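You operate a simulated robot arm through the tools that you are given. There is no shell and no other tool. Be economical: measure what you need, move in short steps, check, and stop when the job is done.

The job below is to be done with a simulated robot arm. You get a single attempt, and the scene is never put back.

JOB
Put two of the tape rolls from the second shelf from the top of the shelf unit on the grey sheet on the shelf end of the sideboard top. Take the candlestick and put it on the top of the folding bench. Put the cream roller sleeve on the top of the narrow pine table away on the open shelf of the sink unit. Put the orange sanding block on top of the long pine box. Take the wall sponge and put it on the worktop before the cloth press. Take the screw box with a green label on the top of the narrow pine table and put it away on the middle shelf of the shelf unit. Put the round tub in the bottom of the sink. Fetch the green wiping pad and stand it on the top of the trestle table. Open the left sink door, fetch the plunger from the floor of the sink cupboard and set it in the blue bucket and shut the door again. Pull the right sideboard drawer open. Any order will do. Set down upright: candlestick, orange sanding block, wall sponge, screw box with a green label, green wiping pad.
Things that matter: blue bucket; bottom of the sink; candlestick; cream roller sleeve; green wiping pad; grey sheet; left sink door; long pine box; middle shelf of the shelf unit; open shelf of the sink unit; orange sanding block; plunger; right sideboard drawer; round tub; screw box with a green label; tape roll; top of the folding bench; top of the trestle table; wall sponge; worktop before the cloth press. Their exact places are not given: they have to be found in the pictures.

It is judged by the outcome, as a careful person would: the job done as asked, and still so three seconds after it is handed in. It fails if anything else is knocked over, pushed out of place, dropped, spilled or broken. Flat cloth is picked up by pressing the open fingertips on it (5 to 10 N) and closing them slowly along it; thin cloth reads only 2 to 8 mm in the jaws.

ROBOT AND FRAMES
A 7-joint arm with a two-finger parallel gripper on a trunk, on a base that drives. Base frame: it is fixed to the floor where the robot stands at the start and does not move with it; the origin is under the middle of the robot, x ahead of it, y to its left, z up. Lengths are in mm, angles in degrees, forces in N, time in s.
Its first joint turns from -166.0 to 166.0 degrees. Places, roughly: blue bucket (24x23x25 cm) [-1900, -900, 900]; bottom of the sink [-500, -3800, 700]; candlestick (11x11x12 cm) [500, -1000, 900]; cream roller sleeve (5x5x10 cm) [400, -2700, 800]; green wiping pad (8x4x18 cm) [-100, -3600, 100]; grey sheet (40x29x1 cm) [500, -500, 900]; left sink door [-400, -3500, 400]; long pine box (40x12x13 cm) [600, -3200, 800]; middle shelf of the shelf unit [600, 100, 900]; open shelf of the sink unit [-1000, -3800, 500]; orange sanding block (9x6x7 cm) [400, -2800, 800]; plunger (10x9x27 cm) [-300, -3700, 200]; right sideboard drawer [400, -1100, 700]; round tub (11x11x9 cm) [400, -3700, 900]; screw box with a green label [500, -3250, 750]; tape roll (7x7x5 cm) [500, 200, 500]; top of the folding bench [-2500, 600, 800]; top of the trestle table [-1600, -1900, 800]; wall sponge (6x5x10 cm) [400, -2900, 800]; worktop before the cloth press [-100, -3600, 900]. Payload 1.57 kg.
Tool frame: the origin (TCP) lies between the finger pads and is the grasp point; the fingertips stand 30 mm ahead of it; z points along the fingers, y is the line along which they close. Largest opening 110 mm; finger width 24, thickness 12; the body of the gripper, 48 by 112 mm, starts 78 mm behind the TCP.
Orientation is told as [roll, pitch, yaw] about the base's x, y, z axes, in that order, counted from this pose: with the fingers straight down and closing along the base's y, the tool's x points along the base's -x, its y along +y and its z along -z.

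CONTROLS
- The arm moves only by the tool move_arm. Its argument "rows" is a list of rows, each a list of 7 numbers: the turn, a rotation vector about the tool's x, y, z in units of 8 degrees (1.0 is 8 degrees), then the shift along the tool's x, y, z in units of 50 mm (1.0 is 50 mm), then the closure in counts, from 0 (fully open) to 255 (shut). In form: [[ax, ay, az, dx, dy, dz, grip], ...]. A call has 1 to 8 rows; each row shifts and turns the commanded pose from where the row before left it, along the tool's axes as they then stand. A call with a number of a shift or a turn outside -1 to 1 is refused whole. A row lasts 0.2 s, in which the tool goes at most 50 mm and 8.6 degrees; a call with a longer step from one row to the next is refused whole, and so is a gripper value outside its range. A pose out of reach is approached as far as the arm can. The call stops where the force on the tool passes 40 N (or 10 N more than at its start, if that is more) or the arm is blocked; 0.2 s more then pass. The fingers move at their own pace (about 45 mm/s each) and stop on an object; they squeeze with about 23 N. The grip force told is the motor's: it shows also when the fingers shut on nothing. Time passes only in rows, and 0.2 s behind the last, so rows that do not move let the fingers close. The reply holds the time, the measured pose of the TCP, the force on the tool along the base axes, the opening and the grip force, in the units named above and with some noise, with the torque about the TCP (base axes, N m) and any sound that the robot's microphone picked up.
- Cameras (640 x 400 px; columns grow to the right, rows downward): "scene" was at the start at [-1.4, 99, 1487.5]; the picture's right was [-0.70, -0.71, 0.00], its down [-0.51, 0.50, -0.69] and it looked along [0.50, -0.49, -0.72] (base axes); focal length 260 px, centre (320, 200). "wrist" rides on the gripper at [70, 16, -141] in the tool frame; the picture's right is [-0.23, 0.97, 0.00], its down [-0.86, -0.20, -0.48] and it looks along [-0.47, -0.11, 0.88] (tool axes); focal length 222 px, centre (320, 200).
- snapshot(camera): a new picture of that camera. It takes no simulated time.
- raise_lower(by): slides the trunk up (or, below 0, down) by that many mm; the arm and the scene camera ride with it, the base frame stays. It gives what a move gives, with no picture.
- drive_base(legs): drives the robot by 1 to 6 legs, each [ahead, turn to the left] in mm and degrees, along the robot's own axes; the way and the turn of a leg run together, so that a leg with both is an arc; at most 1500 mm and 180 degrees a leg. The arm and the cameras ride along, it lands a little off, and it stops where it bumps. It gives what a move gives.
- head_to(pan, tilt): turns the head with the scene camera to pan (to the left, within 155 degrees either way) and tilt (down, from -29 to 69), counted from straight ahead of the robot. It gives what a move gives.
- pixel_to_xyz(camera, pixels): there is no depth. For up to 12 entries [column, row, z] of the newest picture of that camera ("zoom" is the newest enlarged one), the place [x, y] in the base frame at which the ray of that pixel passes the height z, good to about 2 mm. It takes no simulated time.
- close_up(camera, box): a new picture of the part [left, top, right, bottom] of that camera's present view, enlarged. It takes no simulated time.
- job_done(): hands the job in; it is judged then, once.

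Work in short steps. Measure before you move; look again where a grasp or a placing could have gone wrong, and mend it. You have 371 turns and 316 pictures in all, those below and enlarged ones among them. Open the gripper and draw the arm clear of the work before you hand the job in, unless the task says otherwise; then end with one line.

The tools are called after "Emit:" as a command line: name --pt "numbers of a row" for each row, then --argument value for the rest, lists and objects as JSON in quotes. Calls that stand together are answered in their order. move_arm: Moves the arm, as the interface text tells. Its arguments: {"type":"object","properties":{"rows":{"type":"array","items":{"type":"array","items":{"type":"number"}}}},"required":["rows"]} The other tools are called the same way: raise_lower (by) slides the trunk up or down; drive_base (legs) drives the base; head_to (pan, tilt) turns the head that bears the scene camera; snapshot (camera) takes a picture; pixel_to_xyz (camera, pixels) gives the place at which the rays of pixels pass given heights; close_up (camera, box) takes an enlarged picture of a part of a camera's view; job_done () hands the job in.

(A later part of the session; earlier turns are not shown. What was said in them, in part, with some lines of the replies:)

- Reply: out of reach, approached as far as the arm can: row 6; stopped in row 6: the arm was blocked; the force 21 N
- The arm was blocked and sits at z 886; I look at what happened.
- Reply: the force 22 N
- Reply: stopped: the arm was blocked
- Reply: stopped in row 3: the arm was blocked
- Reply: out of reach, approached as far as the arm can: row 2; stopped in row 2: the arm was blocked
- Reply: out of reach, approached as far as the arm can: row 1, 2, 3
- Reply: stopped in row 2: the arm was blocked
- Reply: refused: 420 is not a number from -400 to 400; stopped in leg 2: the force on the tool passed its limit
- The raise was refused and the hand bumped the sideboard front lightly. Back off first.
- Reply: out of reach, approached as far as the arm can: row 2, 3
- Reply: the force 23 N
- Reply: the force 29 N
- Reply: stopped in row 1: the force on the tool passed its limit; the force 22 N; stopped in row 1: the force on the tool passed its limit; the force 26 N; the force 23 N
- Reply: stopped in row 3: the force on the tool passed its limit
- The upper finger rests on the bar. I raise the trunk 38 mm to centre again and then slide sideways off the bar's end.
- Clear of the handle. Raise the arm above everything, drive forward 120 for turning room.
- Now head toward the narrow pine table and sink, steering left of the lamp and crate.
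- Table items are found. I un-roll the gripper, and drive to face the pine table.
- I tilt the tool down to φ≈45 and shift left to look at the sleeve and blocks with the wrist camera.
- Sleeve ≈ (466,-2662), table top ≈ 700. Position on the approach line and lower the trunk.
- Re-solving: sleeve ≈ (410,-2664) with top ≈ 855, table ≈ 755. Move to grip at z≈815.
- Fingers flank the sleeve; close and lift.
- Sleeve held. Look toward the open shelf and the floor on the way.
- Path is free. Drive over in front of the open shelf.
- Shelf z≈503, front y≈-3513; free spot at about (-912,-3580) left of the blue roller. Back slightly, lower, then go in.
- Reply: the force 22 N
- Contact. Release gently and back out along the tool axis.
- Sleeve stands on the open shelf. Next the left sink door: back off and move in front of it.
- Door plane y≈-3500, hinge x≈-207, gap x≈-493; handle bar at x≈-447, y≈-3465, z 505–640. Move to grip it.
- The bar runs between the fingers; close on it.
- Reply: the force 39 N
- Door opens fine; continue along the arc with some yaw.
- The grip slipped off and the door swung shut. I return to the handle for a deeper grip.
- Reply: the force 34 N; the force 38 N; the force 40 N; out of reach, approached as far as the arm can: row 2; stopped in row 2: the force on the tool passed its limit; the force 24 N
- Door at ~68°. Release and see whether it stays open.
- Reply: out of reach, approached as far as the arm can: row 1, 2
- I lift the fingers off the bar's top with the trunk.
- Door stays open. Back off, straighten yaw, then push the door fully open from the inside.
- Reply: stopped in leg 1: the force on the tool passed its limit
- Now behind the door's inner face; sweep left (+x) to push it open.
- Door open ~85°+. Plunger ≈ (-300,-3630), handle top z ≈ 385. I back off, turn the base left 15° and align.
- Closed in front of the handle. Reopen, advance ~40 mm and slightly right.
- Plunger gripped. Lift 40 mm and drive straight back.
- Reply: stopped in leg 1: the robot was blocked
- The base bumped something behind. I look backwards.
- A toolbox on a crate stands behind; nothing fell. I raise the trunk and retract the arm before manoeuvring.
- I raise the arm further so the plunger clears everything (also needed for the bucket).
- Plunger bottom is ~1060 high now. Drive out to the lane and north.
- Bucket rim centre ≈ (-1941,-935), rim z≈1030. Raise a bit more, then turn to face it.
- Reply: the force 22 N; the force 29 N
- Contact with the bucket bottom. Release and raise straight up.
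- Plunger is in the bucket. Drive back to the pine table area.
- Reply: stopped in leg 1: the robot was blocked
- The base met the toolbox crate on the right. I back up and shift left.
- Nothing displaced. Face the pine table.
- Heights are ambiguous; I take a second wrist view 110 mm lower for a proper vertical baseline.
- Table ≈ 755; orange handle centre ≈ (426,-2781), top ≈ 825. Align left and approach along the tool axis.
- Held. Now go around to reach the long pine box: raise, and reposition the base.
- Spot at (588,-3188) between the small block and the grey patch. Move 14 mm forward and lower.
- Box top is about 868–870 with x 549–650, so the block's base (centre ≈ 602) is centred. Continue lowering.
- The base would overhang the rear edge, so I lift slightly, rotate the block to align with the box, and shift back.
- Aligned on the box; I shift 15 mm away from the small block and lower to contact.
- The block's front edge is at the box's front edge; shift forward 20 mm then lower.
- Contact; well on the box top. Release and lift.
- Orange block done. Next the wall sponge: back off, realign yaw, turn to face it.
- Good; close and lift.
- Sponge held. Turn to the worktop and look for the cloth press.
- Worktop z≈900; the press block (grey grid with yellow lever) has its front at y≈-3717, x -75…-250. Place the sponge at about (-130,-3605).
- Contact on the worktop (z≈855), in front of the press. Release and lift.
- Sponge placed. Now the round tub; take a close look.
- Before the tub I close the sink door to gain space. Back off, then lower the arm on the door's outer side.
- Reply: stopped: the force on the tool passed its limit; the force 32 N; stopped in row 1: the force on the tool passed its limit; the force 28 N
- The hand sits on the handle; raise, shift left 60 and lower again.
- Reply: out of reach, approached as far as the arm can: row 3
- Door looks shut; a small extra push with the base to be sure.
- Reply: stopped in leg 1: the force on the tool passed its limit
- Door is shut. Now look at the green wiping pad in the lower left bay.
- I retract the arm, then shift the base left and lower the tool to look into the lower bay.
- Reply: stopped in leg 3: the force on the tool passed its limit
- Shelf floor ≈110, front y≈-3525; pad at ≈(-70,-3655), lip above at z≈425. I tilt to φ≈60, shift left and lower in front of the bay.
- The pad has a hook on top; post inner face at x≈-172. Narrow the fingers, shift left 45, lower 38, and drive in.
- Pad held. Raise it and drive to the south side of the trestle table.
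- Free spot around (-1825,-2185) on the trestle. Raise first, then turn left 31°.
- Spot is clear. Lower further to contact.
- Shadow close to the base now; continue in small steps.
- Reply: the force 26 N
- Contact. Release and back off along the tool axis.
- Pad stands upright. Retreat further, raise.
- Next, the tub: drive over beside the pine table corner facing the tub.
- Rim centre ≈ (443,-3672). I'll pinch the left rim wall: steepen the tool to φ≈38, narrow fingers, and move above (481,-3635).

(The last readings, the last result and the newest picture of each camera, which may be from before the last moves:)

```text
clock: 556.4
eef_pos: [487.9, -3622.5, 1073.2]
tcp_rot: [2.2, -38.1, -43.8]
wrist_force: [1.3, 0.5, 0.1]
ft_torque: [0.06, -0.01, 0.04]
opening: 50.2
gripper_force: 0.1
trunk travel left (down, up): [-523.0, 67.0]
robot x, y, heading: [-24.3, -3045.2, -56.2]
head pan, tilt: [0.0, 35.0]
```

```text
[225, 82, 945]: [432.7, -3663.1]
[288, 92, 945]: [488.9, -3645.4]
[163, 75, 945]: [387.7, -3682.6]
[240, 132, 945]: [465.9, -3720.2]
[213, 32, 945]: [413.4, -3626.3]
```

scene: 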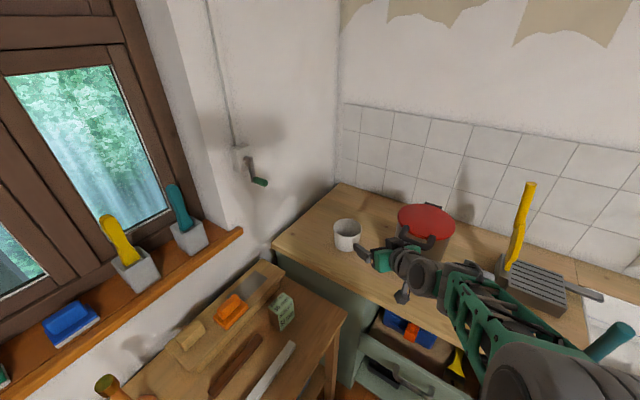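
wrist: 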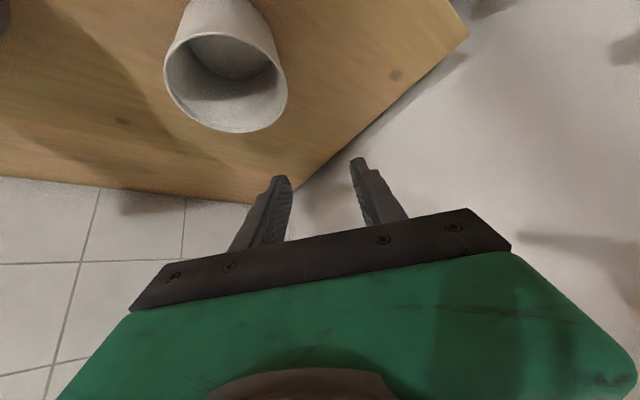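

Emit:
move_arm --pt "0 0 0 0 -0.28 0 139"

Emit:
raise_lower --by -80

Emit:
snapshot --camera "wrist"

```text
clock: 556.8
eef_pos: [477.6, -3633.9, 1073.8]
tcp_rot: [2.2, -38.0, -44.0]
wrist_force: [-0.3, 1.4, 1.4]
ft_torque: [0.01, 0.02, -0.05]
opening: 50.3
gripper_force: 0.1
trunk travel left (down, up): [-523.0, 67.0]
robot x, y, heading: [-28.4, -3050.7, -56.5]
head pan, tilt: [0.0, 35.0]
```

```text
clock: 558.0
eef_pos: [476.6, -3634.1, 994.0]
tcp_rot: [2.1, -38.0, -44.0]
wrist_force: [0.4, -0.7, 0.4]
ft_torque: [0.01, 0.03, 0.01]
opening: 49.9
gripper_force: 0.1
trunk travel left (down, up): [-443.0, 147.0]
robot x, y, heading: [-29.5, -3050.1, -56.6]
head pan, tilt: [0.0, 35.0]
```

```text
75 pictures are left
```

wrist: 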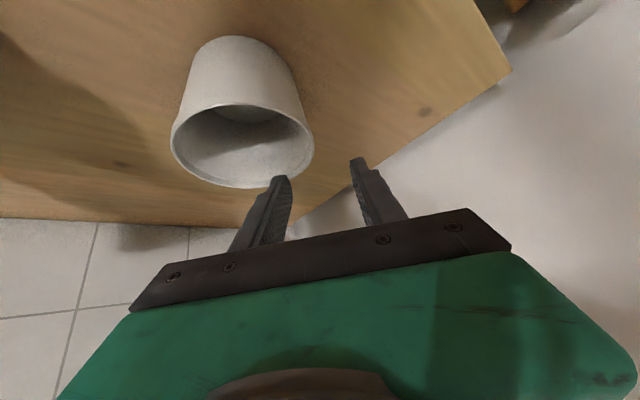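

Emit:
pixel_to_xyz --camera "wrist" --pixels '[[313, 148, 945], [172, 140, 945], [243, 145, 945]]'

```text
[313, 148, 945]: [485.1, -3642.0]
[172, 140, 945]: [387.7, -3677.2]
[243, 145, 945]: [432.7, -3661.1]
```

Emit:
move_arm --pt "0 0 0 -0.12 0 0.1 139"

Emit:
raise_lower --by -52

Emit:
snapshot --camera "wrist"

```text
clock: 558.4
eef_pos: [480.7, -3640.3, 993.2]
tcp_rot: [2.0, -38.0, -44.0]
wrist_force: [-0.3, -0.6, 0.5]
ft_torque: [-0.02, 0.01, 0.03]
opening: 49.9
gripper_force: 0.1
trunk travel left (down, up): [-443.0, 147.0]
robot x, y, heading: [-31.9, -3049.5, -56.4]
head pan, tilt: [0.0, 35.0]
```

```text
clock: 559.3
eef_pos: [482.0, -3640.2, 941.9]
tcp_rot: [2.1, -38.0, -44.0]
wrist_force: [-0.1, -0.4, 0.8]
ft_torque: [-0.06, 0.0, 0.01]
opening: 49.9
gripper_force: 0.0
trunk travel left (down, up): [-391.0, 199.0]
robot x, y, heading: [-30.7, -3050.3, -56.5]
head pan, tilt: [0.0, 35.0]
```

```text
74 pictures are left
```

wrist: 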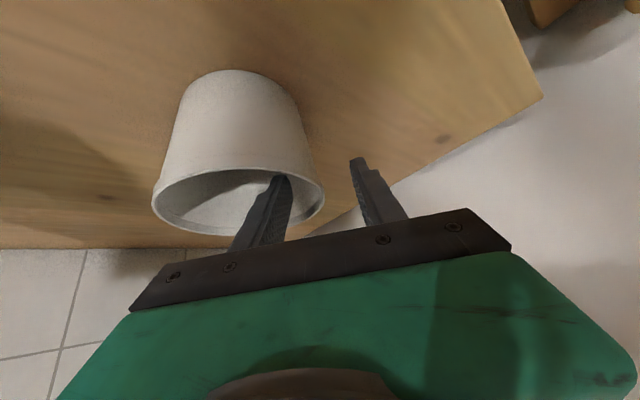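

The right finger is inside, the left outside the wall. Close.

Emit:
move_arm --pt "0 0 0 0.08 0 0.1 139" --pt "0 0 0 0 0 0 190" --pt "0 0 0 0 0 0 230" --pt "0 0 0 0 0 0 255" --pt "0 0 0 0 0 0 255"

Emit:
snapshot --camera "wrist"

```text
clock: 560.5
eef_pos: [481.3, -3640.3, 936.2]
tcp_rot: [2.2, -38.0, -44.0]
wrist_force: [-0.2, -0.7, 1.5]
ft_torque: [-0.07, 0.11, 0.01]
opening: 10.5
gripper_force: 23.4
trunk travel left (down, up): [-391.0, 199.0]
robot x, y, heading: [-30.0, -3049.7, -56.4]
head pan, tilt: [0.0, 35.0]
```

```text
73 pictures are left
```

wrist: 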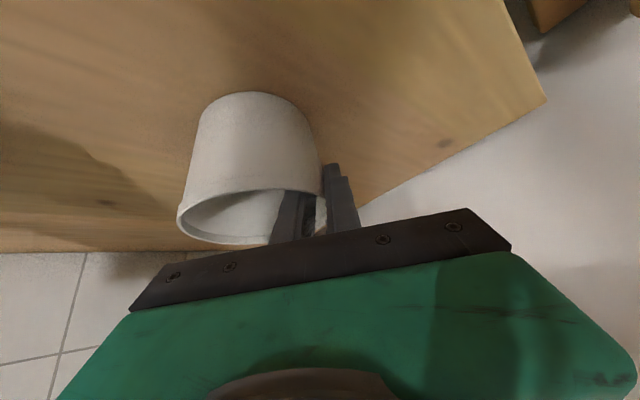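

Wall pinched (10 mm incl. curvature). Lift with the trunk and check.

Emit:
raise_lower --by 150

Emit:
snapshot --camera "wrist"

```text
clock: 562.2
eef_pos: [482.6, -3639.6, 1084.2]
tcp_rot: [2.1, -38.1, -44.0]
wrist_force: [0.7, -0.7, -1.5]
ft_torque: [0.03, 0.01, -0.04]
opening: 2.2
gripper_force: 22.9
trunk travel left (down, up): [-541.0, 49.0]
robot x, y, heading: [-27.8, -3049.6, -56.6]
head pan, tilt: [0.0, 35.0]
```

```text
72 pictures are left
```

wrist: 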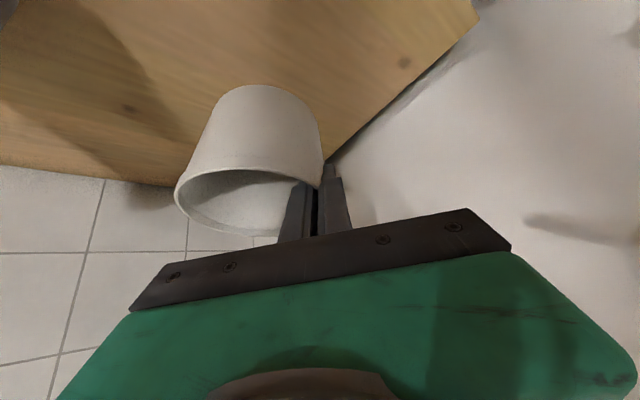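

Tub held. Back off well before turning, then face the sink.

Emit:
drive_base --legs '[[-480, 0], [0, -34]]'

Emit:
head_to --pan -15 --tilt 35

Emit:
snapshot --camera "scene"

Emit:
snapshot --camera "wrist"

```text
clock: 566.7
eef_pos: [-191.1, -3427.7, 1085.3]
tcp_rot: [2.0, -38.0, -77.2]
wrist_force: [-0.3, -0.2, -0.9]
ft_torque: [0.01, -0.05, 0.0]
opening: 2.2
gripper_force: 22.9
trunk travel left (down, up): [-541.0, 49.0]
robot x, y, heading: [-295.1, -2655.4, -89.8]
head pan, tilt: [0.0, 35.0]
```

```text
clock: 567.5
eef_pos: [-191.0, -3427.6, 1084.9]
tcp_rot: [2.1, -38.0, -77.3]
wrist_force: [-0.5, 0.7, 0.2]
ft_torque: [0.04, -0.05, 0.0]
opening: 1.9
gripper_force: 22.7
trunk travel left (down, up): [-541.0, 49.0]
robot x, y, heading: [-293.1, -2648.3, -89.5]
head pan, tilt: [-15.0, 35.0]
```

```text
71 pictures are left
```

scene: 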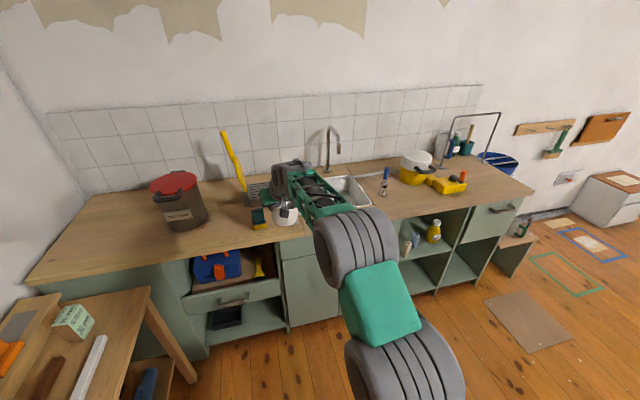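

```text
70 pictures are left
```

wrist: 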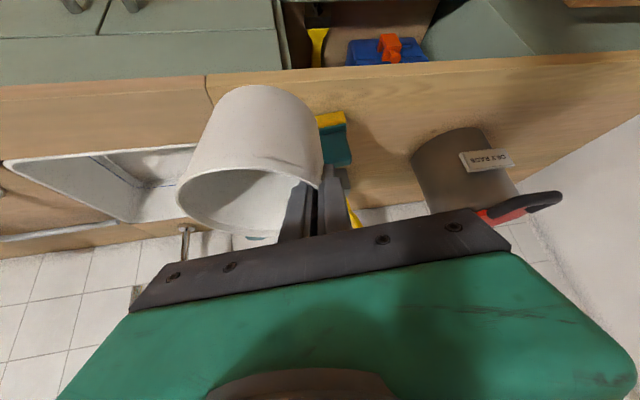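

Emit:
pixel_to_xyz --camera "wrist" --pixels '[[5, 162, 857], [195, 146, 857], [125, 222, 857], [20, 240, 857], [205, 85, 857], [150, 190, 700]]'

Emit:
pixel_to_xyz --camera "scene" --pixels '[[372, 207, 857], [355, 178, 857], [340, 180, 857], [330, 170, 857], [385, 180, 857]]'

```text
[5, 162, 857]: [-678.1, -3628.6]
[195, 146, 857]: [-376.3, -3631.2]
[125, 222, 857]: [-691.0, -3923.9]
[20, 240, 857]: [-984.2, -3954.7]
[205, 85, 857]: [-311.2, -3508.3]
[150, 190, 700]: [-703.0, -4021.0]
```

```text
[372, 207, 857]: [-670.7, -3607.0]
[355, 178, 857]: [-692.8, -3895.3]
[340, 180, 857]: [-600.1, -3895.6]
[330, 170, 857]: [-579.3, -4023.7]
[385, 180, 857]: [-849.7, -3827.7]
```

Emit:
close_up --camera "scene" --box '[290, 110, 410, 220]'

Emit:
pixel_to_xyz --camera "zoom" --pixels '[[100, 150, 857], [180, 130, 1050], [180, 130, 1000]]'

```text
3.64 times, centred on (350, 165) of scene
```

zoom: 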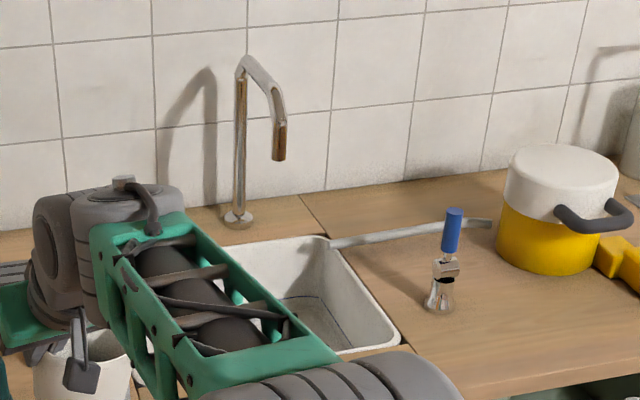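

```text
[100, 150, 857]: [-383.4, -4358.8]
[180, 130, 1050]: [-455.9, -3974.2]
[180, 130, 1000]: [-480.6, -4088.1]
```

Emit:
pixel_to_xyz --camera "zoom" --pixels '[[238, 220, 857], [243, 65, 1130], [243, 65, 1080], [279, 158, 1000], [279, 158, 960], [279, 158, 1040], [325, 237, 857], [400, 345, 857]]'

```text
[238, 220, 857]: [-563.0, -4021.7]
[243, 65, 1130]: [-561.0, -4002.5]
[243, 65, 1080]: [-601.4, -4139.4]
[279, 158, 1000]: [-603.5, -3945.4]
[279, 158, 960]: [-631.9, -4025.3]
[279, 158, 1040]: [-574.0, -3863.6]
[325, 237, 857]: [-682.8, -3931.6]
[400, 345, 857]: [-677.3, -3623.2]
```

Faucet spout tip is around (-575,-3864,1040). I'll lower the tub at about (-500,-3790). Shift the base sideways first, staying clear of the worktop.

Emit:
drive_base --legs '[[0, -90], [258, 0], [0, 90]]'

Emit:
snapshot --camera "wrist"

```text
clock: 577.0
eef_pos: [-429.5, -3424.9, 1085.9]
tcp_rot: [2.1, -37.9, -76.1]
wrist_force: [-0.2, -0.4, -1.2]
ft_torque: [-0.01, -0.02, -0.02]
opening: 2.4
gripper_force: 23.1
trunk travel left (down, up): [-541.0, 49.0]
robot x, y, heading: [-550.5, -2652.4, -88.8]
head pan, tilt: [-15.0, 35.0]
```

```text
68 pictures are left
```

wrist: 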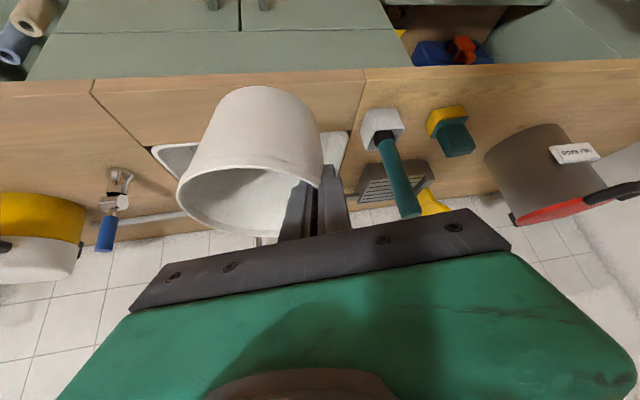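

Emit:
drive_base --legs '[[362, 0]]'

Emit:
move_arm --pt "0 0 0 0 -0.55 0 255"

Emit:
snapshot --camera "wrist"

Emit:
snapshot --camera "scene"

```text
clock: 579.4
eef_pos: [-422.8, -3794.9, 1084.3]
tcp_rot: [2.1, -38.0, -76.3]
wrist_force: [0.3, -0.4, -0.2]
ft_torque: [0.02, -0.03, -0.01]
opening: 2.1
gripper_force: 22.8
trunk travel left (down, up): [-541.0, 49.0]
robot x, y, heading: [-539.8, -3019.3, -88.7]
head pan, tilt: [-15.0, 35.0]
```

```text
clock: 579.8
eef_pos: [-449.1, -3800.5, 1082.5]
tcp_rot: [2.1, -38.0, -76.4]
wrist_force: [-0.1, 0.6, -0.2]
ft_torque: [0.04, 0.01, -0.01]
opening: 2.0
gripper_force: 22.7
trunk travel left (down, up): [-541.0, 49.0]
robot x, y, heading: [-539.5, -3023.8, -88.6]
head pan, tilt: [-15.0, 35.0]
```

```text
67 pictures are left
```

wrist: 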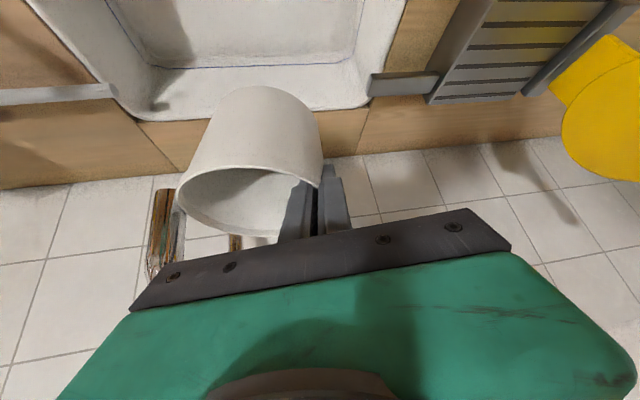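

```text
66 pictures are left
```

scene: 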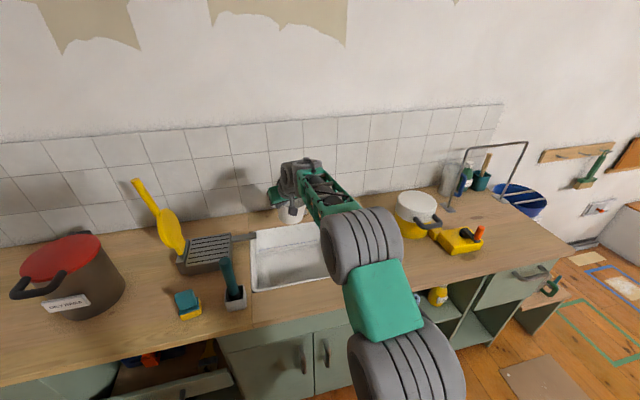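

Emit:
pixel_to_xyz --camera "wrist" --pixels '[[368, 103, 857], [130, 118, 857], [250, 115, 857], [355, 55, 710], [155, 68, 710], [30, 2, 857]]'

```text
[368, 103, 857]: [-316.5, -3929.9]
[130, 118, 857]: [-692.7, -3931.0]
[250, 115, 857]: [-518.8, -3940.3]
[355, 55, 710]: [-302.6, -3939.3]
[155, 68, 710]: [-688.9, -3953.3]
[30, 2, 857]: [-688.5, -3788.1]
```

Emit:
raise_lower --by -190

Emit:
snapshot --camera "wrist"

Emit:
snapshot --camera "scene"

```text
clock: 581.8
eef_pos: [-450.8, -3800.7, 893.0]
tcp_rot: [2.1, -38.1, -76.3]
wrist_force: [-0.1, -0.3, -1.2]
ft_torque: [0.04, -0.01, 0.03]
opening: 2.2
gripper_force: 23.2
trunk travel left (down, up): [-351.0, 239.0]
robot x, y, heading: [-540.3, -3021.9, -88.8]
head pan, tilt: [-15.0, 35.0]
```

```text
65 pictures are left
```

wrist: 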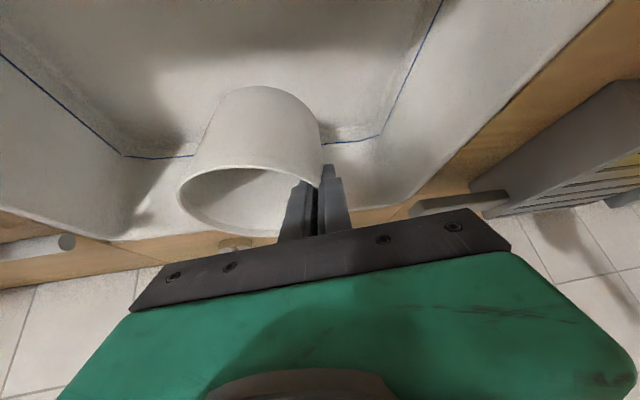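

```text
64 pictures are left
```

scene: 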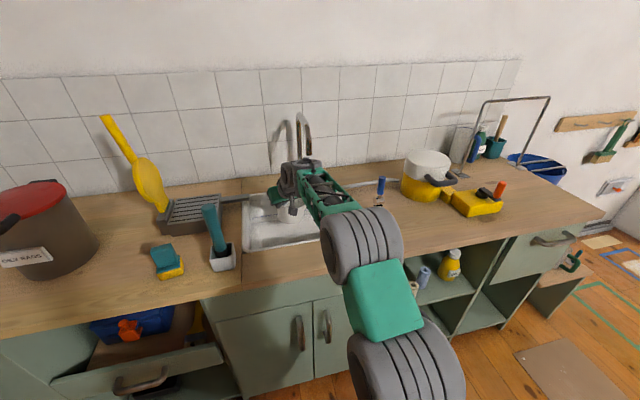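

Emit:
raise_lower --by -60

Emit:
move_arm --pt "0 0 0 0.1 0 0.13 255" --pt "0 0 0 0.1 0 0.13 255" --pt "0 0 0 0.06 0 0.08 255" --pt "0 0 0 0.06 0 0.08 255"

Emit:
snapshot --camera "wrist"

```text
clock: 582.8
eef_pos: [-449.8, -3802.1, 833.6]
tcp_rot: [2.1, -38.0, -76.3]
wrist_force: [0.0, -0.1, -0.7]
ft_torque: [0.01, -0.03, 0.04]
opening: 2.1
gripper_force: 23.3
trunk travel left (down, up): [-291.0, 299.0]
robot x, y, heading: [-540.4, -3024.2, -88.8]
head pan, tilt: [-15.0, 35.0]
```

```text
clock: 583.8
eef_pos: [-447.4, -3800.5, 809.7]
tcp_rot: [2.0, -38.3, -76.2]
wrist_force: [1.1, 2.7, 8.3]
ft_torque: [0.28, 0.56, -0.2]
opening: 2.4
gripper_force: 22.4
trunk travel left (down, up): [-291.0, 299.0]
robot x, y, heading: [-536.4, -3019.9, -88.6]
head pan, tilt: [-15.0, 35.0]
```

```text
63 pictures are left
```

wrist: 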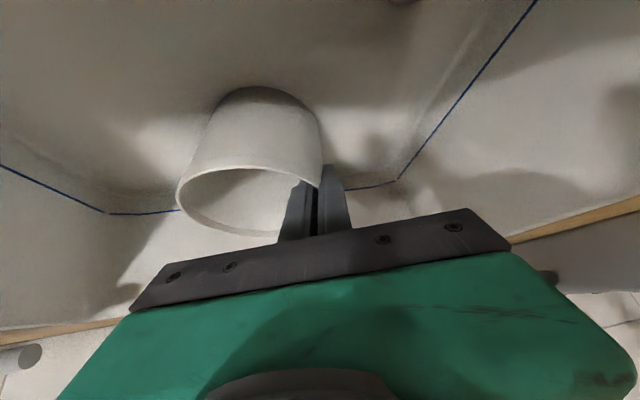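

Contact with the sink bottom. Release and rise.

Emit:
move_arm --pt "0 0 0 0.02 0 0.03 230" --pt "0 0 0 0 0 0 180" --pt "0 0 0 0 0 0 150" --pt "0 0 0 0 0 0 145" --pt "0 0 0 0 0 0 145"

Emit:
raise_lower --by 120

Emit:
snapshot --camera "wrist"

```text
clock: 585.0
eef_pos: [-447.8, -3800.4, 804.9]
tcp_rot: [2.1, -38.0, -76.3]
wrist_force: [0.3, -0.7, 0.6]
ft_torque: [-0.01, -0.02, 0.01]
opening: 47.3
gripper_force: 0.2
trunk travel left (down, up): [-291.0, 299.0]
robot x, y, heading: [-541.7, -3020.5, -88.9]
head pan, tilt: [-15.0, 35.0]
```

```text
clock: 586.5
eef_pos: [-447.9, -3799.8, 926.2]
tcp_rot: [2.1, -38.0, -76.3]
wrist_force: [0.1, -0.2, -0.4]
ft_torque: [0.03, -0.01, 0.01]
opening: 47.1
gripper_force: 0.1
trunk travel left (down, up): [-411.0, 179.0]
robot x, y, heading: [-542.6, -3021.1, -88.8]
head pan, tilt: [-15.0, 35.0]
```

```text
62 pictures are left
```

wrist: 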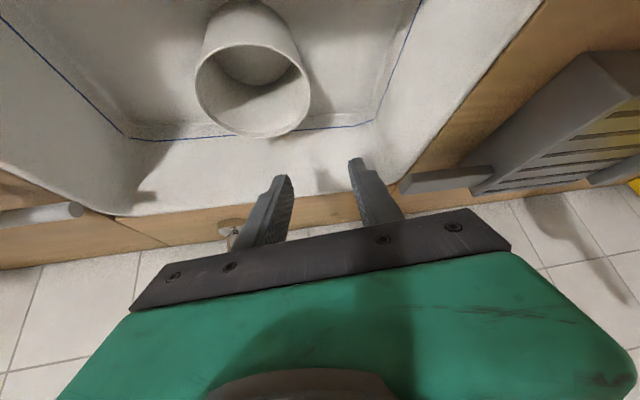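

Tub is in the sink. Last item: the green-labelled screw box. Raise, back off and go to the pine table.

Emit:
raise_lower --by 160

Emit:
drive_base --legs '[[-380, 0], [0, 37.5], [480, 0], [0, 20]]'

Emit:
snapshot --camera "wrist"

Emit:
head_to --pan 0 --tilt 40

Emit:
snapshot --camera "scene"

```text
clock: 588.4
eef_pos: [-448.4, -3801.0, 1084.0]
tcp_rot: [2.2, -38.0, -76.4]
wrist_force: [0.5, 1.4, 0.6]
ft_torque: [-0.03, -0.04, 0.02]
opening: 47.3
gripper_force: 0.0
trunk travel left (down, up): [-571.0, 19.0]
robot x, y, heading: [-540.6, -3020.1, -88.9]
head pan, tilt: [-15.0, 35.0]
```

```text
clock: 596.1
eef_pos: [458.1, -3349.6, 1086.9]
tcp_rot: [2.0, -38.0, -18.9]
wrist_force: [1.2, -0.2, 0.5]
ft_torque: [-0.01, 0.03, -0.02]
opening: 47.6
gripper_force: 0.0
trunk travel left (down, up): [-571.0, 19.0]
robot x, y, heading: [-247.5, -3009.4, -31.0]
head pan, tilt: [-15.0, 35.0]
```

```text
61 pictures are left
```

wrist: 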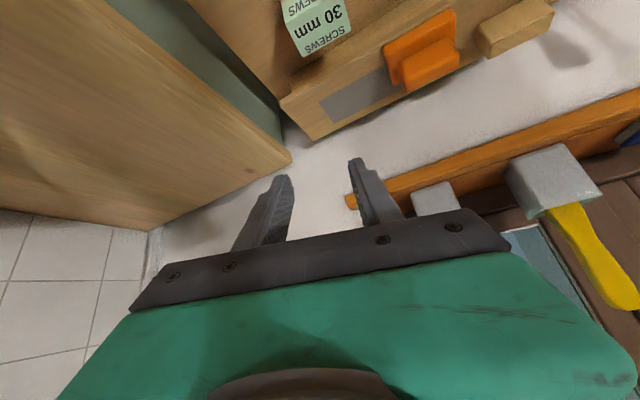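

```text
clock: 596.9
eef_pos: [458.1, -3350.8, 1084.9]
tcp_rot: [2.1, -38.1, -18.9]
wrist_force: [-0.3, -0.5, -0.3]
ft_torque: [-0.02, -0.04, -0.02]
opening: 47.3
gripper_force: 0.0
trunk travel left (down, up): [-571.0, 19.0]
robot x, y, heading: [-247.5, -3005.8, -31.0]
head pan, tilt: [0.0, 40.0]
```

```text
60 pictures are left
```

scene: 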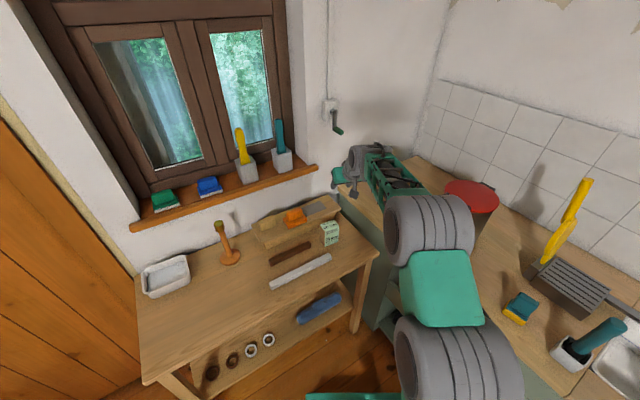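

Emit:
close_up --camera "scene" --box '[290, 200, 370, 260]'

Emit:
close_up --camera "wrist" --box '[260, 0, 380, 75]'

```text
6.67 times, centred on (330, 230) of scene
```

zoom: 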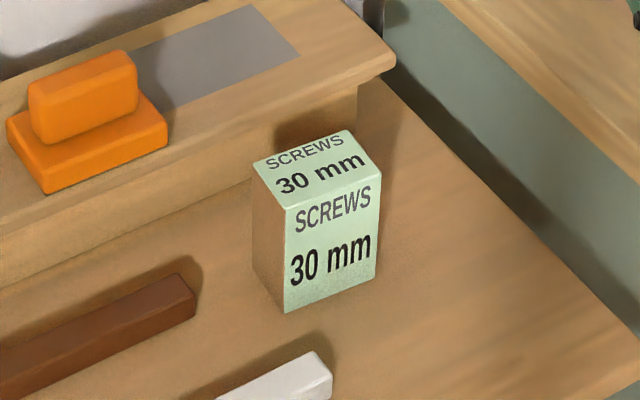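

```text
5.33 times, centred on (320, 38) of wrist
```

zoom: 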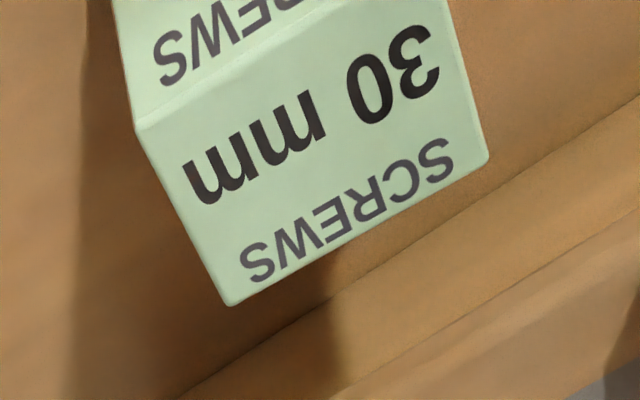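

Emit:
pixel_to_xyz --camera "scene" --pixels '[[324.7, 246.8, 755], [338.5, 242, 755], [325, 231.5, 845], [339.4, 226, 845], [319.9, 224.4, 845], [333.7, 219.5, 845]]'

Emit:
pixel_to_xyz --camera "zoom" --pixels '[[135, 128, 845], [228, 305, 845], [488, 155, 845], [445, 2, 845]]'

```text
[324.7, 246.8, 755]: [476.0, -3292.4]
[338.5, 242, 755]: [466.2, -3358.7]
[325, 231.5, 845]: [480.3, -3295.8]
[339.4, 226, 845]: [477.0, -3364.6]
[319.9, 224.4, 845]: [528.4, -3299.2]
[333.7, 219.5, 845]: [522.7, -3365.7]
```

```text
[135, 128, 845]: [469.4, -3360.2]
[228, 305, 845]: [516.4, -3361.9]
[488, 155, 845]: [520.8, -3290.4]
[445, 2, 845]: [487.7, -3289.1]
```

Box: x 470–520, y -3360…-3293, top ≈845. Rotate the tool to yaw 0, centre over the box, and lower.

Emit:
move_arm --pt "-0.49 0 -0.62 0 0 0 30" --pt "-0.49 0 -0.62 0 0 0 30" --pt "-0.49 0 -0.62 0 0 0 30" --pt "0 0 0 -0.536 0.46 0.419 30"

Emit:
raise_lower --by -140

Emit:
snapshot --camera "wrist"

```text
clock: 597.9
eef_pos: [490.2, -3324.2, 1086.9]
tcp_rot: [2.1, -38.5, 0.1]
wrist_force: [-0.2, -0.1, 0.3]
ft_torque: [0.01, 0.01, -0.04]
opening: 97.1
gripper_force: 0.2
trunk travel left (down, up): [-571.0, 19.0]
robot x, y, heading: [-249.3, -3007.1, -31.4]
head pan, tilt: [0.0, 40.0]
```

```text
clock: 599.5
eef_pos: [490.1, -3325.1, 946.3]
tcp_rot: [2.0, -38.5, 0.0]
wrist_force: [0.3, -0.2, 0.6]
ft_torque: [-0.04, -0.04, 0.03]
opening: 96.9
gripper_force: 0.0
trunk travel left (down, up): [-431.0, 159.0]
robot x, y, heading: [-249.1, -3007.7, -31.4]
head pan, tilt: [0.0, 40.0]
```

```text
57 pictures are left
```

wrist: 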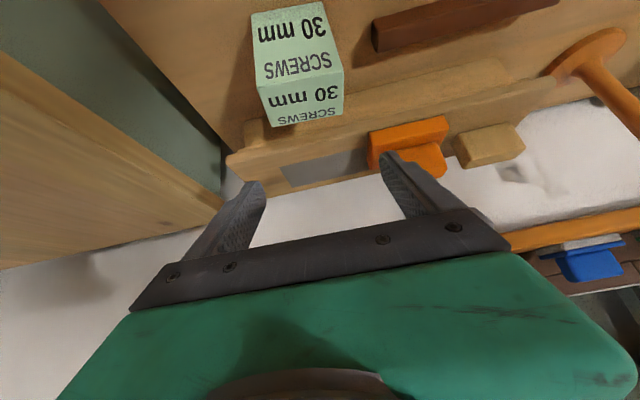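

Emit:
pixel_to_xyz --camera "wrist" --pixels '[[259, 85, 845], [342, 70, 845], [272, 126, 845], [343, 112, 845], [252, 14, 755]]'

```text
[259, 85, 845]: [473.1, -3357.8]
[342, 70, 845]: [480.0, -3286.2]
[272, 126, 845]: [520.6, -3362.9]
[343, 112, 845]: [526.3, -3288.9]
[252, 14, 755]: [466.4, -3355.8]
```

Emit:
raise_lower --by -90

Emit:
snapshot --camera "wrist"

```text
clock: 600.8
eef_pos: [489.8, -3325.3, 856.9]
tcp_rot: [2.2, -38.4, 0.1]
wrist_force: [0.2, 0.3, -0.4]
ft_torque: [0.01, -0.02, 0.03]
opening: 97.3
gripper_force: 0.0
trunk travel left (down, up): [-341.0, 249.0]
robot x, y, heading: [-247.0, -3009.8, -31.2]
head pan, tilt: [0.0, 40.0]
```

```text
56 pictures are left
```

wrist: 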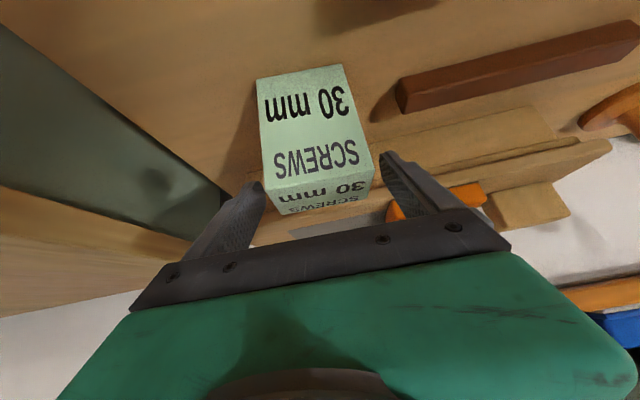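

Emit:
raise_lower --by -42

Emit:
move_arm --pt "0 0 0 0 0 0 100" --pt "0 0 0 0 0 0 180" --pt "0 0 0 0 0 0 255" --pt "0 0 0 0 0 0 255"

Emit:
raise_lower --by 120

Emit:
snapshot --camera "wrist"

```text
clock: 601.6
eef_pos: [490.7, -3325.0, 814.6]
tcp_rot: [2.1, -38.5, 0.0]
wrist_force: [-0.2, -0.2, 0.0]
ft_torque: [0.01, -0.02, 0.0]
opening: 96.9
gripper_force: 0.1
trunk travel left (down, up): [-299.0, 291.0]
robot x, y, heading: [-244.9, -3005.7, -31.6]
head pan, tilt: [0.0, 40.0]
```

```text
clock: 602.6
eef_pos: [491.6, -3325.3, 814.4]
tcp_rot: [2.1, -38.6, 0.0]
wrist_force: [-0.1, -1.5, 1.8]
ft_torque: [-0.18, -0.03, 0.02]
opening: 70.2
gripper_force: 22.8
trunk travel left (down, up): [-299.0, 291.0]
robot x, y, heading: [-244.1, -3005.3, -31.6]
head pan, tilt: [0.0, 40.0]
```

```text
clock: 604.1
eef_pos: [490.7, -3326.8, 933.7]
tcp_rot: [2.1, -38.5, 0.1]
wrist_force: [-1.0, -0.5, -0.9]
ft_torque: [0.03, 0.0, -0.04]
opening: 69.7
gripper_force: 22.6
trunk travel left (down, up): [-419.0, 171.0]
robot x, y, heading: [-247.0, -3009.7, -31.5]
head pan, tilt: [0.0, 40.0]
```

```text
55 pictures are left
```

wrist: 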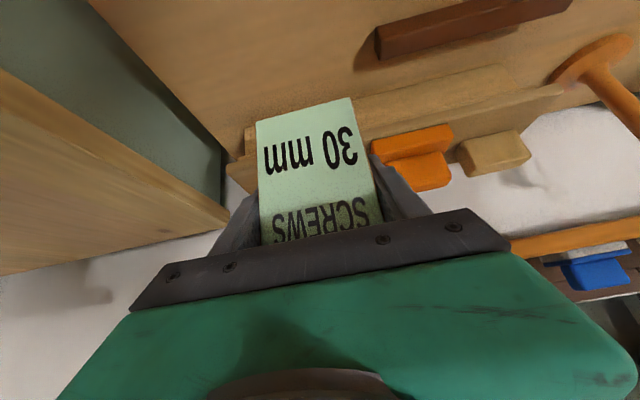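

Box held. Raise, align the tool yaw with the base heading, and set off toward the shelf unit.

Emit:
raise_lower --by 165

Emit:
drive_base --legs '[[-150, 0], [0, 76], [400, 0], [0, 46], [950, 0], [0, 10]]'

Emit:
move_arm --pt "0.49 0 0.62 0 0 0 255" --pt "0.49 0 0.62 0 0 0 255" --pt "0.49 0 0.62 0 0 0 255" --pt "0.49 0 0.62 0 0 0 255" --pt "0.49 0 0.62 0 0 0 255"

```text
clock: 606.0
eef_pos: [491.1, -3325.0, 1098.9]
tcp_rot: [2.1, -38.5, 0.0]
wrist_force: [-0.3, 0.0, -2.4]
ft_torque: [-0.02, -0.01, 0.02]
opening: 70.1
gripper_force: 22.9
trunk travel left (down, up): [-584.0, 6.0]
robot x, y, heading: [-245.0, -3008.4, -31.1]
head pan, tilt: [0.0, 40.0]
```

```text
clock: 620.1
eef_pos: [-378.4, -950.5, 1099.6]
tcp_rot: [2.1, -38.6, 133.0]
wrist_force: [-0.5, -0.4, -2.5]
ft_torque: [0.01, -0.01, -0.04]
opening: 69.4
gripper_force: 23.4
trunk travel left (down, up): [-584.0, 6.0]
robot x, y, heading: [-109.0, -1704.6, 101.7]
head pan, tilt: [0.0, 40.0]
```

```text
clock: 621.3
eef_pos: [-377.1, -950.4, 1099.2]
tcp_rot: [1.9, -37.7, 101.4]
wrist_force: [0.3, -1.0, -2.3]
ft_torque: [0.01, -0.01, 0.0]
opening: 69.7
gripper_force: 23.2
trunk travel left (down, up): [-584.0, 6.0]
robot x, y, heading: [-106.8, -1707.7, 101.4]
head pan, tilt: [0.0, 40.0]
```

Retract the arm for the narrow passage, then drive on past the drawer.

Emit:
move_arm --pt "0 0 0 0.74 0 -0.58 255" --pt "0 0 0 0.74 0 -0.58 255" --pt "0 0 0 0.74 0 -0.58 255" --pt "0 0 0 0.74 0 -0.58 255" --pt "0 0 0 0.74 0 -0.58 255"

Emit:
drive_base --legs '[[0, 4.5], [620, 0], [0, -6], [880, 0], [0, -100]]'

Emit:
head_to --pan 0 --tilt 35

Emit:
snapshot --camera "scene"

```text
clock: 622.5
eef_pos: [-325.9, -1180.3, 1099.8]
tcp_rot: [1.9, -37.7, 101.5]
wrist_force: [0.3, 0.0, -2.9]
ft_torque: [0.03, 0.02, 0.0]
opening: 69.8
gripper_force: 23.4
trunk travel left (down, up): [-584.0, 6.0]
robot x, y, heading: [-105.8, -1705.2, 101.4]
head pan, tilt: [0.0, 40.0]
```

```text
clock: 635.5
eef_pos: [119.2, -110.8, 1099.7]
tcp_rot: [1.9, -37.6, 0.6]
wrist_force: [0.7, 0.2, -1.7]
ft_torque: [0.0, -0.02, 0.0]
opening: 69.9
gripper_force: 23.0
trunk travel left (down, up): [-584.0, 6.0]
robot x, y, heading: [-434.2, -221.2, 0.7]
head pan, tilt: [0.0, 40.0]
```

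```text
clock: 636.1
eef_pos: [118.5, -110.0, 1100.4]
tcp_rot: [1.9, -37.5, 0.5]
wrist_force: [0.0, 0.7, -3.5]
ft_torque: [0.05, 0.02, 0.0]
opening: 69.6
gripper_force: 23.1
trunk travel left (down, up): [-584.0, 6.0]
robot x, y, heading: [-442.4, -228.7, 0.4]
head pan, tilt: [0.0, 35.0]
```

```text
54 pictures are left
```

scene: 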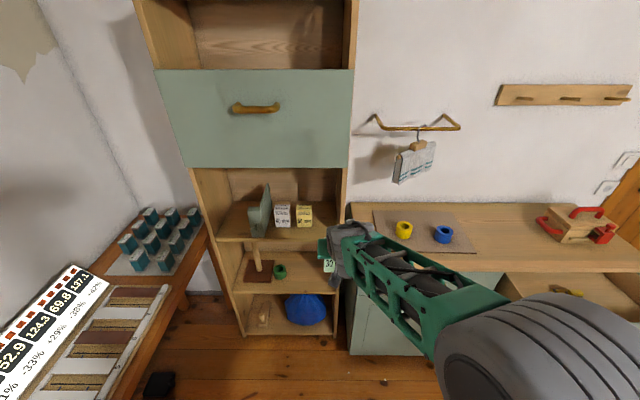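

Emit:
close_up --camera "scene" --box '[195, 150, 355, 260]'

Emit:
pixel_to_xyz --camera "zoom" --pixels '[[85, 312, 860], [545, 300, 860], [85, 312, 880], [545, 300, 880], [300, 280, 860], [395, 277, 860], [455, 275, 860], [430, 280, 860]]'

```text
3.64 times, centred on (275, 205) of scene
```

zoom: 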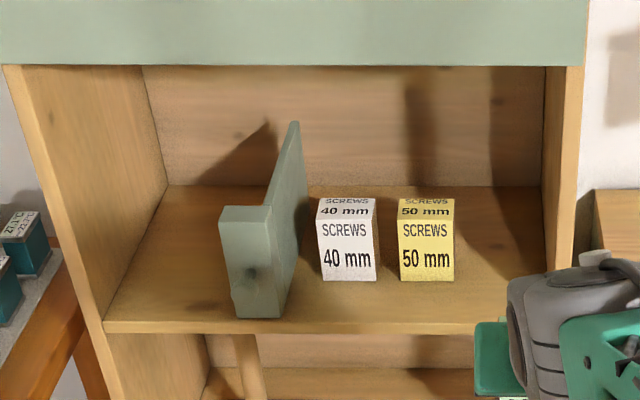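

```text
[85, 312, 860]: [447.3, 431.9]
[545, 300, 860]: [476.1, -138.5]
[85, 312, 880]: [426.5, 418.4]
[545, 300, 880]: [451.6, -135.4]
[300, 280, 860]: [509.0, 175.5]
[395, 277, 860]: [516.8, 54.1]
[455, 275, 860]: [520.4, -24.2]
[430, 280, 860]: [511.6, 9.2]
```

Free place right of the 50 mm box at y≈-82. Lower to box-bottom ≈ 905 and drive in.

Emit:
raise_lower --by -132

Emit:
move_arm --pt "0 0 0 0 0.5 0 255"

Emit:
drive_base --legs '[[270, 0]]'

Emit:
snapshot --camera "wrist"

Emit:
snapshot --camera "scene"

```text
clock: 637.8
eef_pos: [118.1, -109.7, 969.1]
tcp_rot: [1.9, -37.5, 0.5]
wrist_force: [0.4, 0.0, -2.1]
ft_torque: [0.04, 0.0, 0.01]
opening: 70.1
gripper_force: 22.7
trunk travel left (down, up): [-452.0, 138.0]
robot x, y, heading: [-440.8, -225.0, 0.4]
head pan, tilt: [0.0, 35.0]
```

```text
clock: 638.1
eef_pos: [117.8, -86.6, 968.8]
tcp_rot: [1.9, -37.6, 0.6]
wrist_force: [0.4, -0.6, -1.5]
ft_torque: [0.0, 0.0, -0.03]
opening: 70.0
gripper_force: 22.8
trunk travel left (down, up): [-452.0, 138.0]
robot x, y, heading: [-440.3, -225.6, 0.5]
head pan, tilt: [0.0, 35.0]
```

```text
clock: 640.1
eef_pos: [390.1, -81.5, 968.3]
tcp_rot: [2.0, -37.5, 0.8]
wrist_force: [0.1, -0.3, -2.2]
ft_torque: [0.0, -0.02, -0.03]
opening: 70.0
gripper_force: 22.9
trunk travel left (down, up): [-452.0, 138.0]
robot x, y, heading: [-168.0, -222.1, 0.8]
head pan, tilt: [0.0, 35.0]
```

```text
52 pictures are left
```

wrist: 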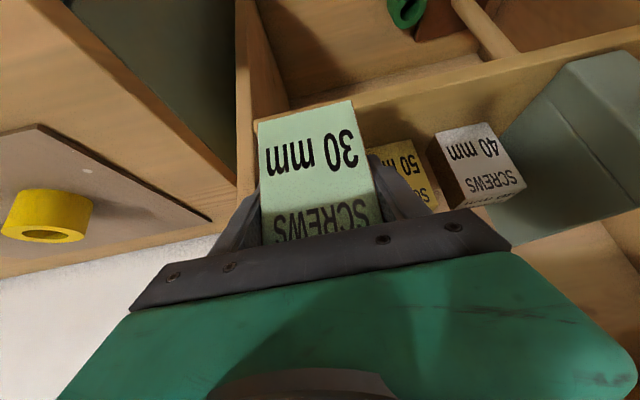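

```text
51 pictures are left
```

scene: 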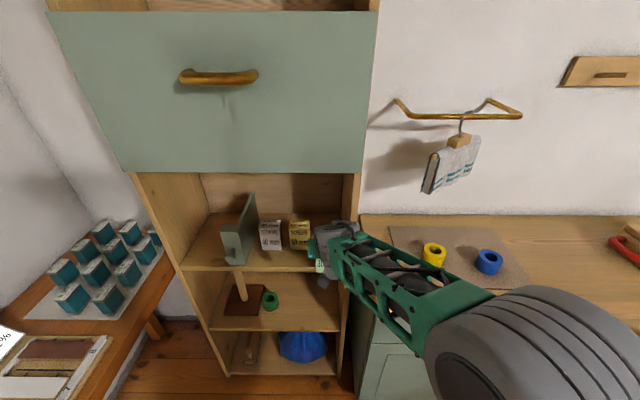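

Emit:
move_arm --pt "0 0 0 0 0.36 0 255"

Emit:
drive_base --legs '[[72, 0]]'

Emit:
snapshot --camera "wrist"

Emit:
close_up --camera "scene" --box '[180, 150, 400, 300]'

```text
clock: 640.5
eef_pos: [389.6, -62.5, 969.2]
tcp_rot: [1.9, -37.6, 0.8]
wrist_force: [1.0, 0.8, -2.5]
ft_torque: [-0.02, 0.02, -0.01]
opening: 69.8
gripper_force: 23.2
trunk travel left (down, up): [-452.0, 138.0]
robot x, y, heading: [-166.1, -222.2, 0.6]
head pan, tilt: [0.0, 35.0]
```

```text
clock: 641.5
eef_pos: [461.9, -61.0, 969.7]
tcp_rot: [1.9, -37.6, 0.8]
wrist_force: [0.2, -0.3, -2.2]
ft_torque: [-0.01, 0.0, 0.02]
opening: 69.9
gripper_force: 23.2
trunk travel left (down, up): [-452.0, 138.0]
robot x, y, heading: [-91.2, -221.5, 0.8]
head pan, tilt: [0.0, 35.0]
```

```text
50 pictures are left
```

wrist: 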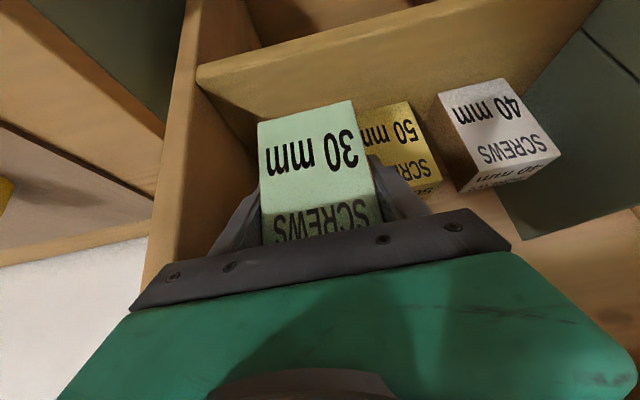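

```text
2.67 times, centred on (290, 225) of scene
```

zoom: 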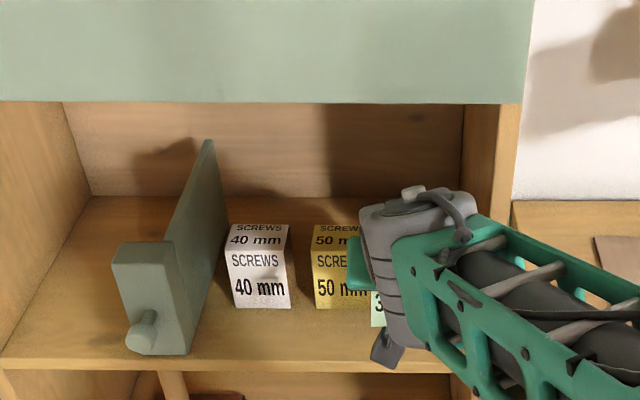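

Emit:
raise_lower --by -28

Emit:
move_arm --pt "0 0 0 0.06 0 0.08 255" --pt "0 0 0 0.06 0 0.08 255" --pt "0 0 0 0.05 0 0.065 255" --pt "0 0 0 0.05 0 0.065 255"

Emit:
snapshot --camera "wrist"

```text
clock: 642.2
eef_pos: [460.1, -61.3, 940.7]
tcp_rot: [1.9, -37.6, 0.8]
wrist_force: [0.6, -0.1, -3.1]
ft_torque: [-0.01, 0.03, 0.0]
opening: 70.1
gripper_force: 23.0
trunk travel left (down, up): [-424.0, 166.0]
robot x, y, heading: [-94.2, -220.7, 0.9]
head pan, tilt: [0.0, 35.0]
```

```text
clock: 643.2
eef_pos: [460.5, -62.9, 922.4]
tcp_rot: [1.9, -37.6, 0.8]
wrist_force: [-0.1, 0.2, -2.8]
ft_torque: [-0.01, 0.0, 0.01]
opening: 69.9
gripper_force: 23.0
trunk travel left (down, up): [-424.0, 166.0]
robot x, y, heading: [-93.4, -224.0, 0.8]
head pan, tilt: [0.0, 35.0]
```

```text
48 pictures are left
```

wrist: 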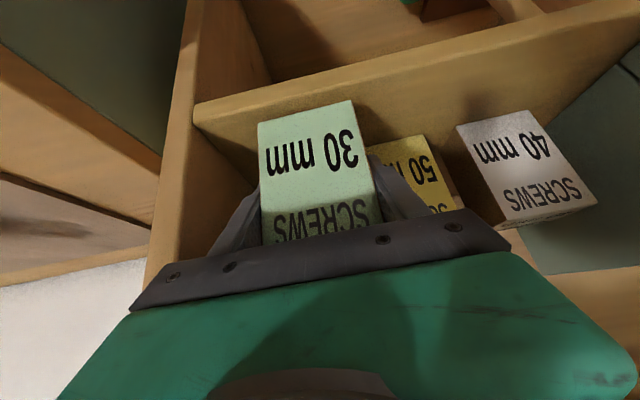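

Emit:
move_arm --pt "0 0 0 0.05 0 0.065 255" --pt "0 0 0 0.05 0 0.065 255" --pt "0 0 0 0.05 0 0.065 255" --pt "0 0 0 0.05 0 0.065 255"

```text
clock: 644.2
eef_pos: [460.9, -59.4, 910.2]
tcp_rot: [2.1, -38.1, 0.6]
wrist_force: [0.6, -0.5, 18.0]
ft_torque: [-0.71, 0.08, 0.02]
opening: 69.7
gripper_force: 23.2
trunk travel left (down, up): [-424.0, 166.0]
robot x, y, heading: [-94.5, -224.4, 0.6]
head pan, tilt: [0.0, 35.0]
```

Contact with the shelf. Release and lift.

Emit:
move_arm --pt "0 0 0 -0.02 0 -0.03 200" --pt "0 0 0 0 0 0 80" --pt "0 0 0 0 0 0 58" --pt "0 0 0 0 0 0 58"

Emit:
raise_lower --by 110

Emit:
drive_base --legs '[[-200, 0]]'

Emit:
snapshot --camera "scene"

Emit:
snapshot --camera "wrist"

```text
clock: 645.2
eef_pos: [459.9, -60.2, 908.9]
tcp_rot: [1.9, -37.7, 0.8]
wrist_force: [-0.1, -0.6, -0.2]
ft_torque: [-0.06, 0.0, 0.03]
opening: 85.0
gripper_force: 0.0
trunk travel left (down, up): [-424.0, 166.0]
robot x, y, heading: [-96.2, -218.9, 1.0]
head pan, tilt: [0.0, 35.0]
```

```text
clock: 646.6
eef_pos: [459.1, -60.9, 1018.6]
tcp_rot: [1.9, -37.7, 0.8]
wrist_force: [0.6, -0.2, -0.3]
ft_torque: [0.0, 0.0, 0.01]
opening: 85.0
gripper_force: 0.0
trunk travel left (down, up): [-534.0, 56.0]
robot x, y, heading: [-95.6, -218.7, 0.7]
head pan, tilt: [0.0, 35.0]
```

```text
clock: 648.2
eef_pos: [260.3, -62.7, 1018.0]
tcp_rot: [1.9, -37.6, 0.8]
wrist_force: [0.2, -0.5, 1.1]
ft_torque: [0.01, 0.02, 0.02]
opening: 85.0
gripper_force: 0.0
trunk travel left (down, up): [-534.0, 56.0]
robot x, y, heading: [-295.1, -224.5, 0.9]
head pan, tilt: [0.0, 35.0]
```

```text
47 pictures are left
```

scene: 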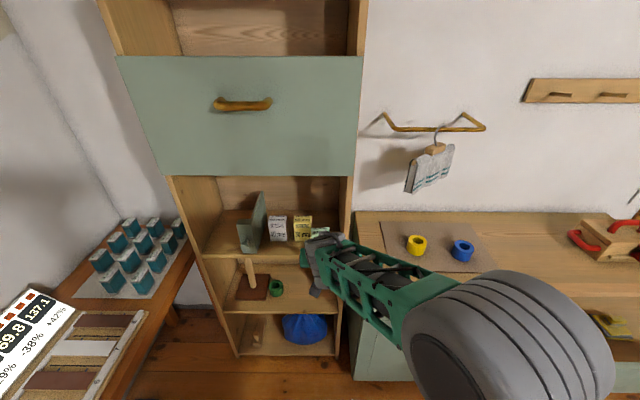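

```text
46 pictures are left
```

wrist: 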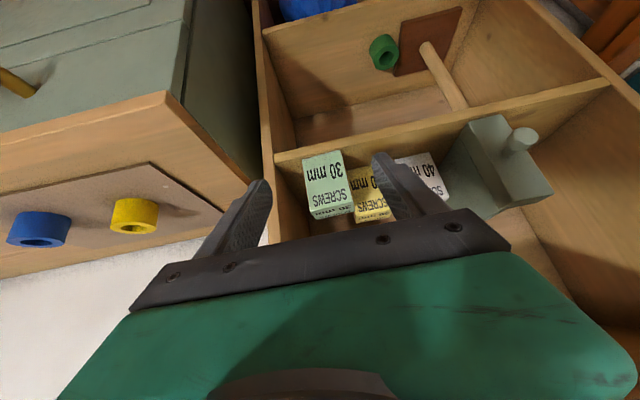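

Screw box stands on the middle shelf. Check the drawer and the rest from here.

Emit:
head_to --pan -60 --tilt 35

Emit:
snapshot --camera "scene"

```text
clock: 649.5
eef_pos: [259.8, -63.4, 1017.9]
tcp_rot: [1.9, -37.6, 0.8]
wrist_force: [0.1, -0.1, -0.8]
ft_torque: [0.01, 0.0, 0.01]
opening: 85.0
gripper_force: 0.1
trunk travel left (down, up): [-534.0, 56.0]
robot x, y, heading: [-295.1, -225.6, 1.0]
head pan, tilt: [-60.0, 35.0]
```

```text
45 pictures are left
```

scene: 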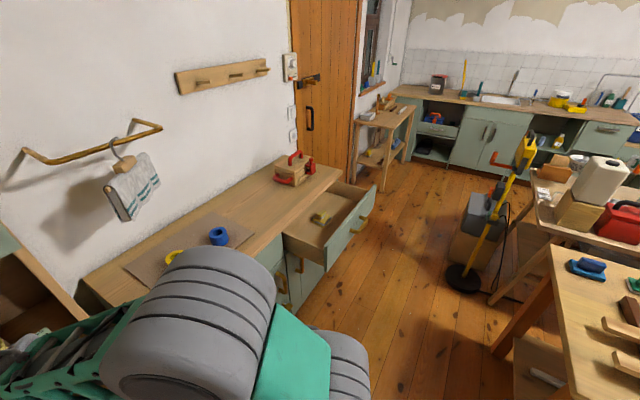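

Emit:
close_up --camera "scene" --box '[260, 160, 400, 300]'

Emit:
pixel_to_xyz --camera "zoom" --pixels '[[300, 245, 815], [505, 85, 815], [120, 235, 815], [345, 130, 815], [385, 60, 855]]'

```text
2.86 times, centred on (330, 230) of scene
```

zoom: 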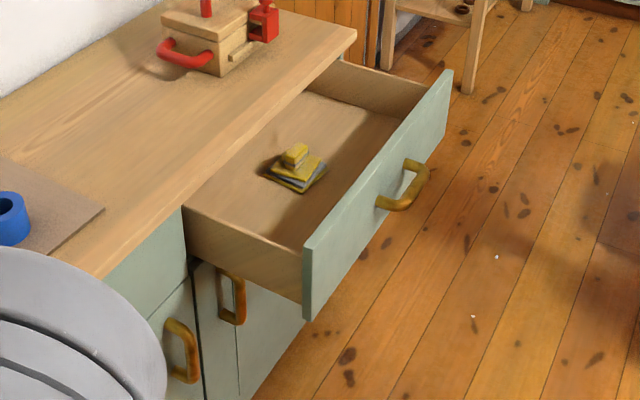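

```text
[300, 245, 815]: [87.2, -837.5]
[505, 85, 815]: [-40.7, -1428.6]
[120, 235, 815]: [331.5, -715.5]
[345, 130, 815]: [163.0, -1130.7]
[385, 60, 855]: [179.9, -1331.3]
```

Everything has been placed and the arm is clear of the work with the gripper open; I hand the job in.

Emit:
job_done

```text
The job is handed in.
```

I finished every part of the job and handed it in. The right sideboard drawer is pulled out about 23 cm, not to its stop, because the bench behind the robot left no room to pull further.
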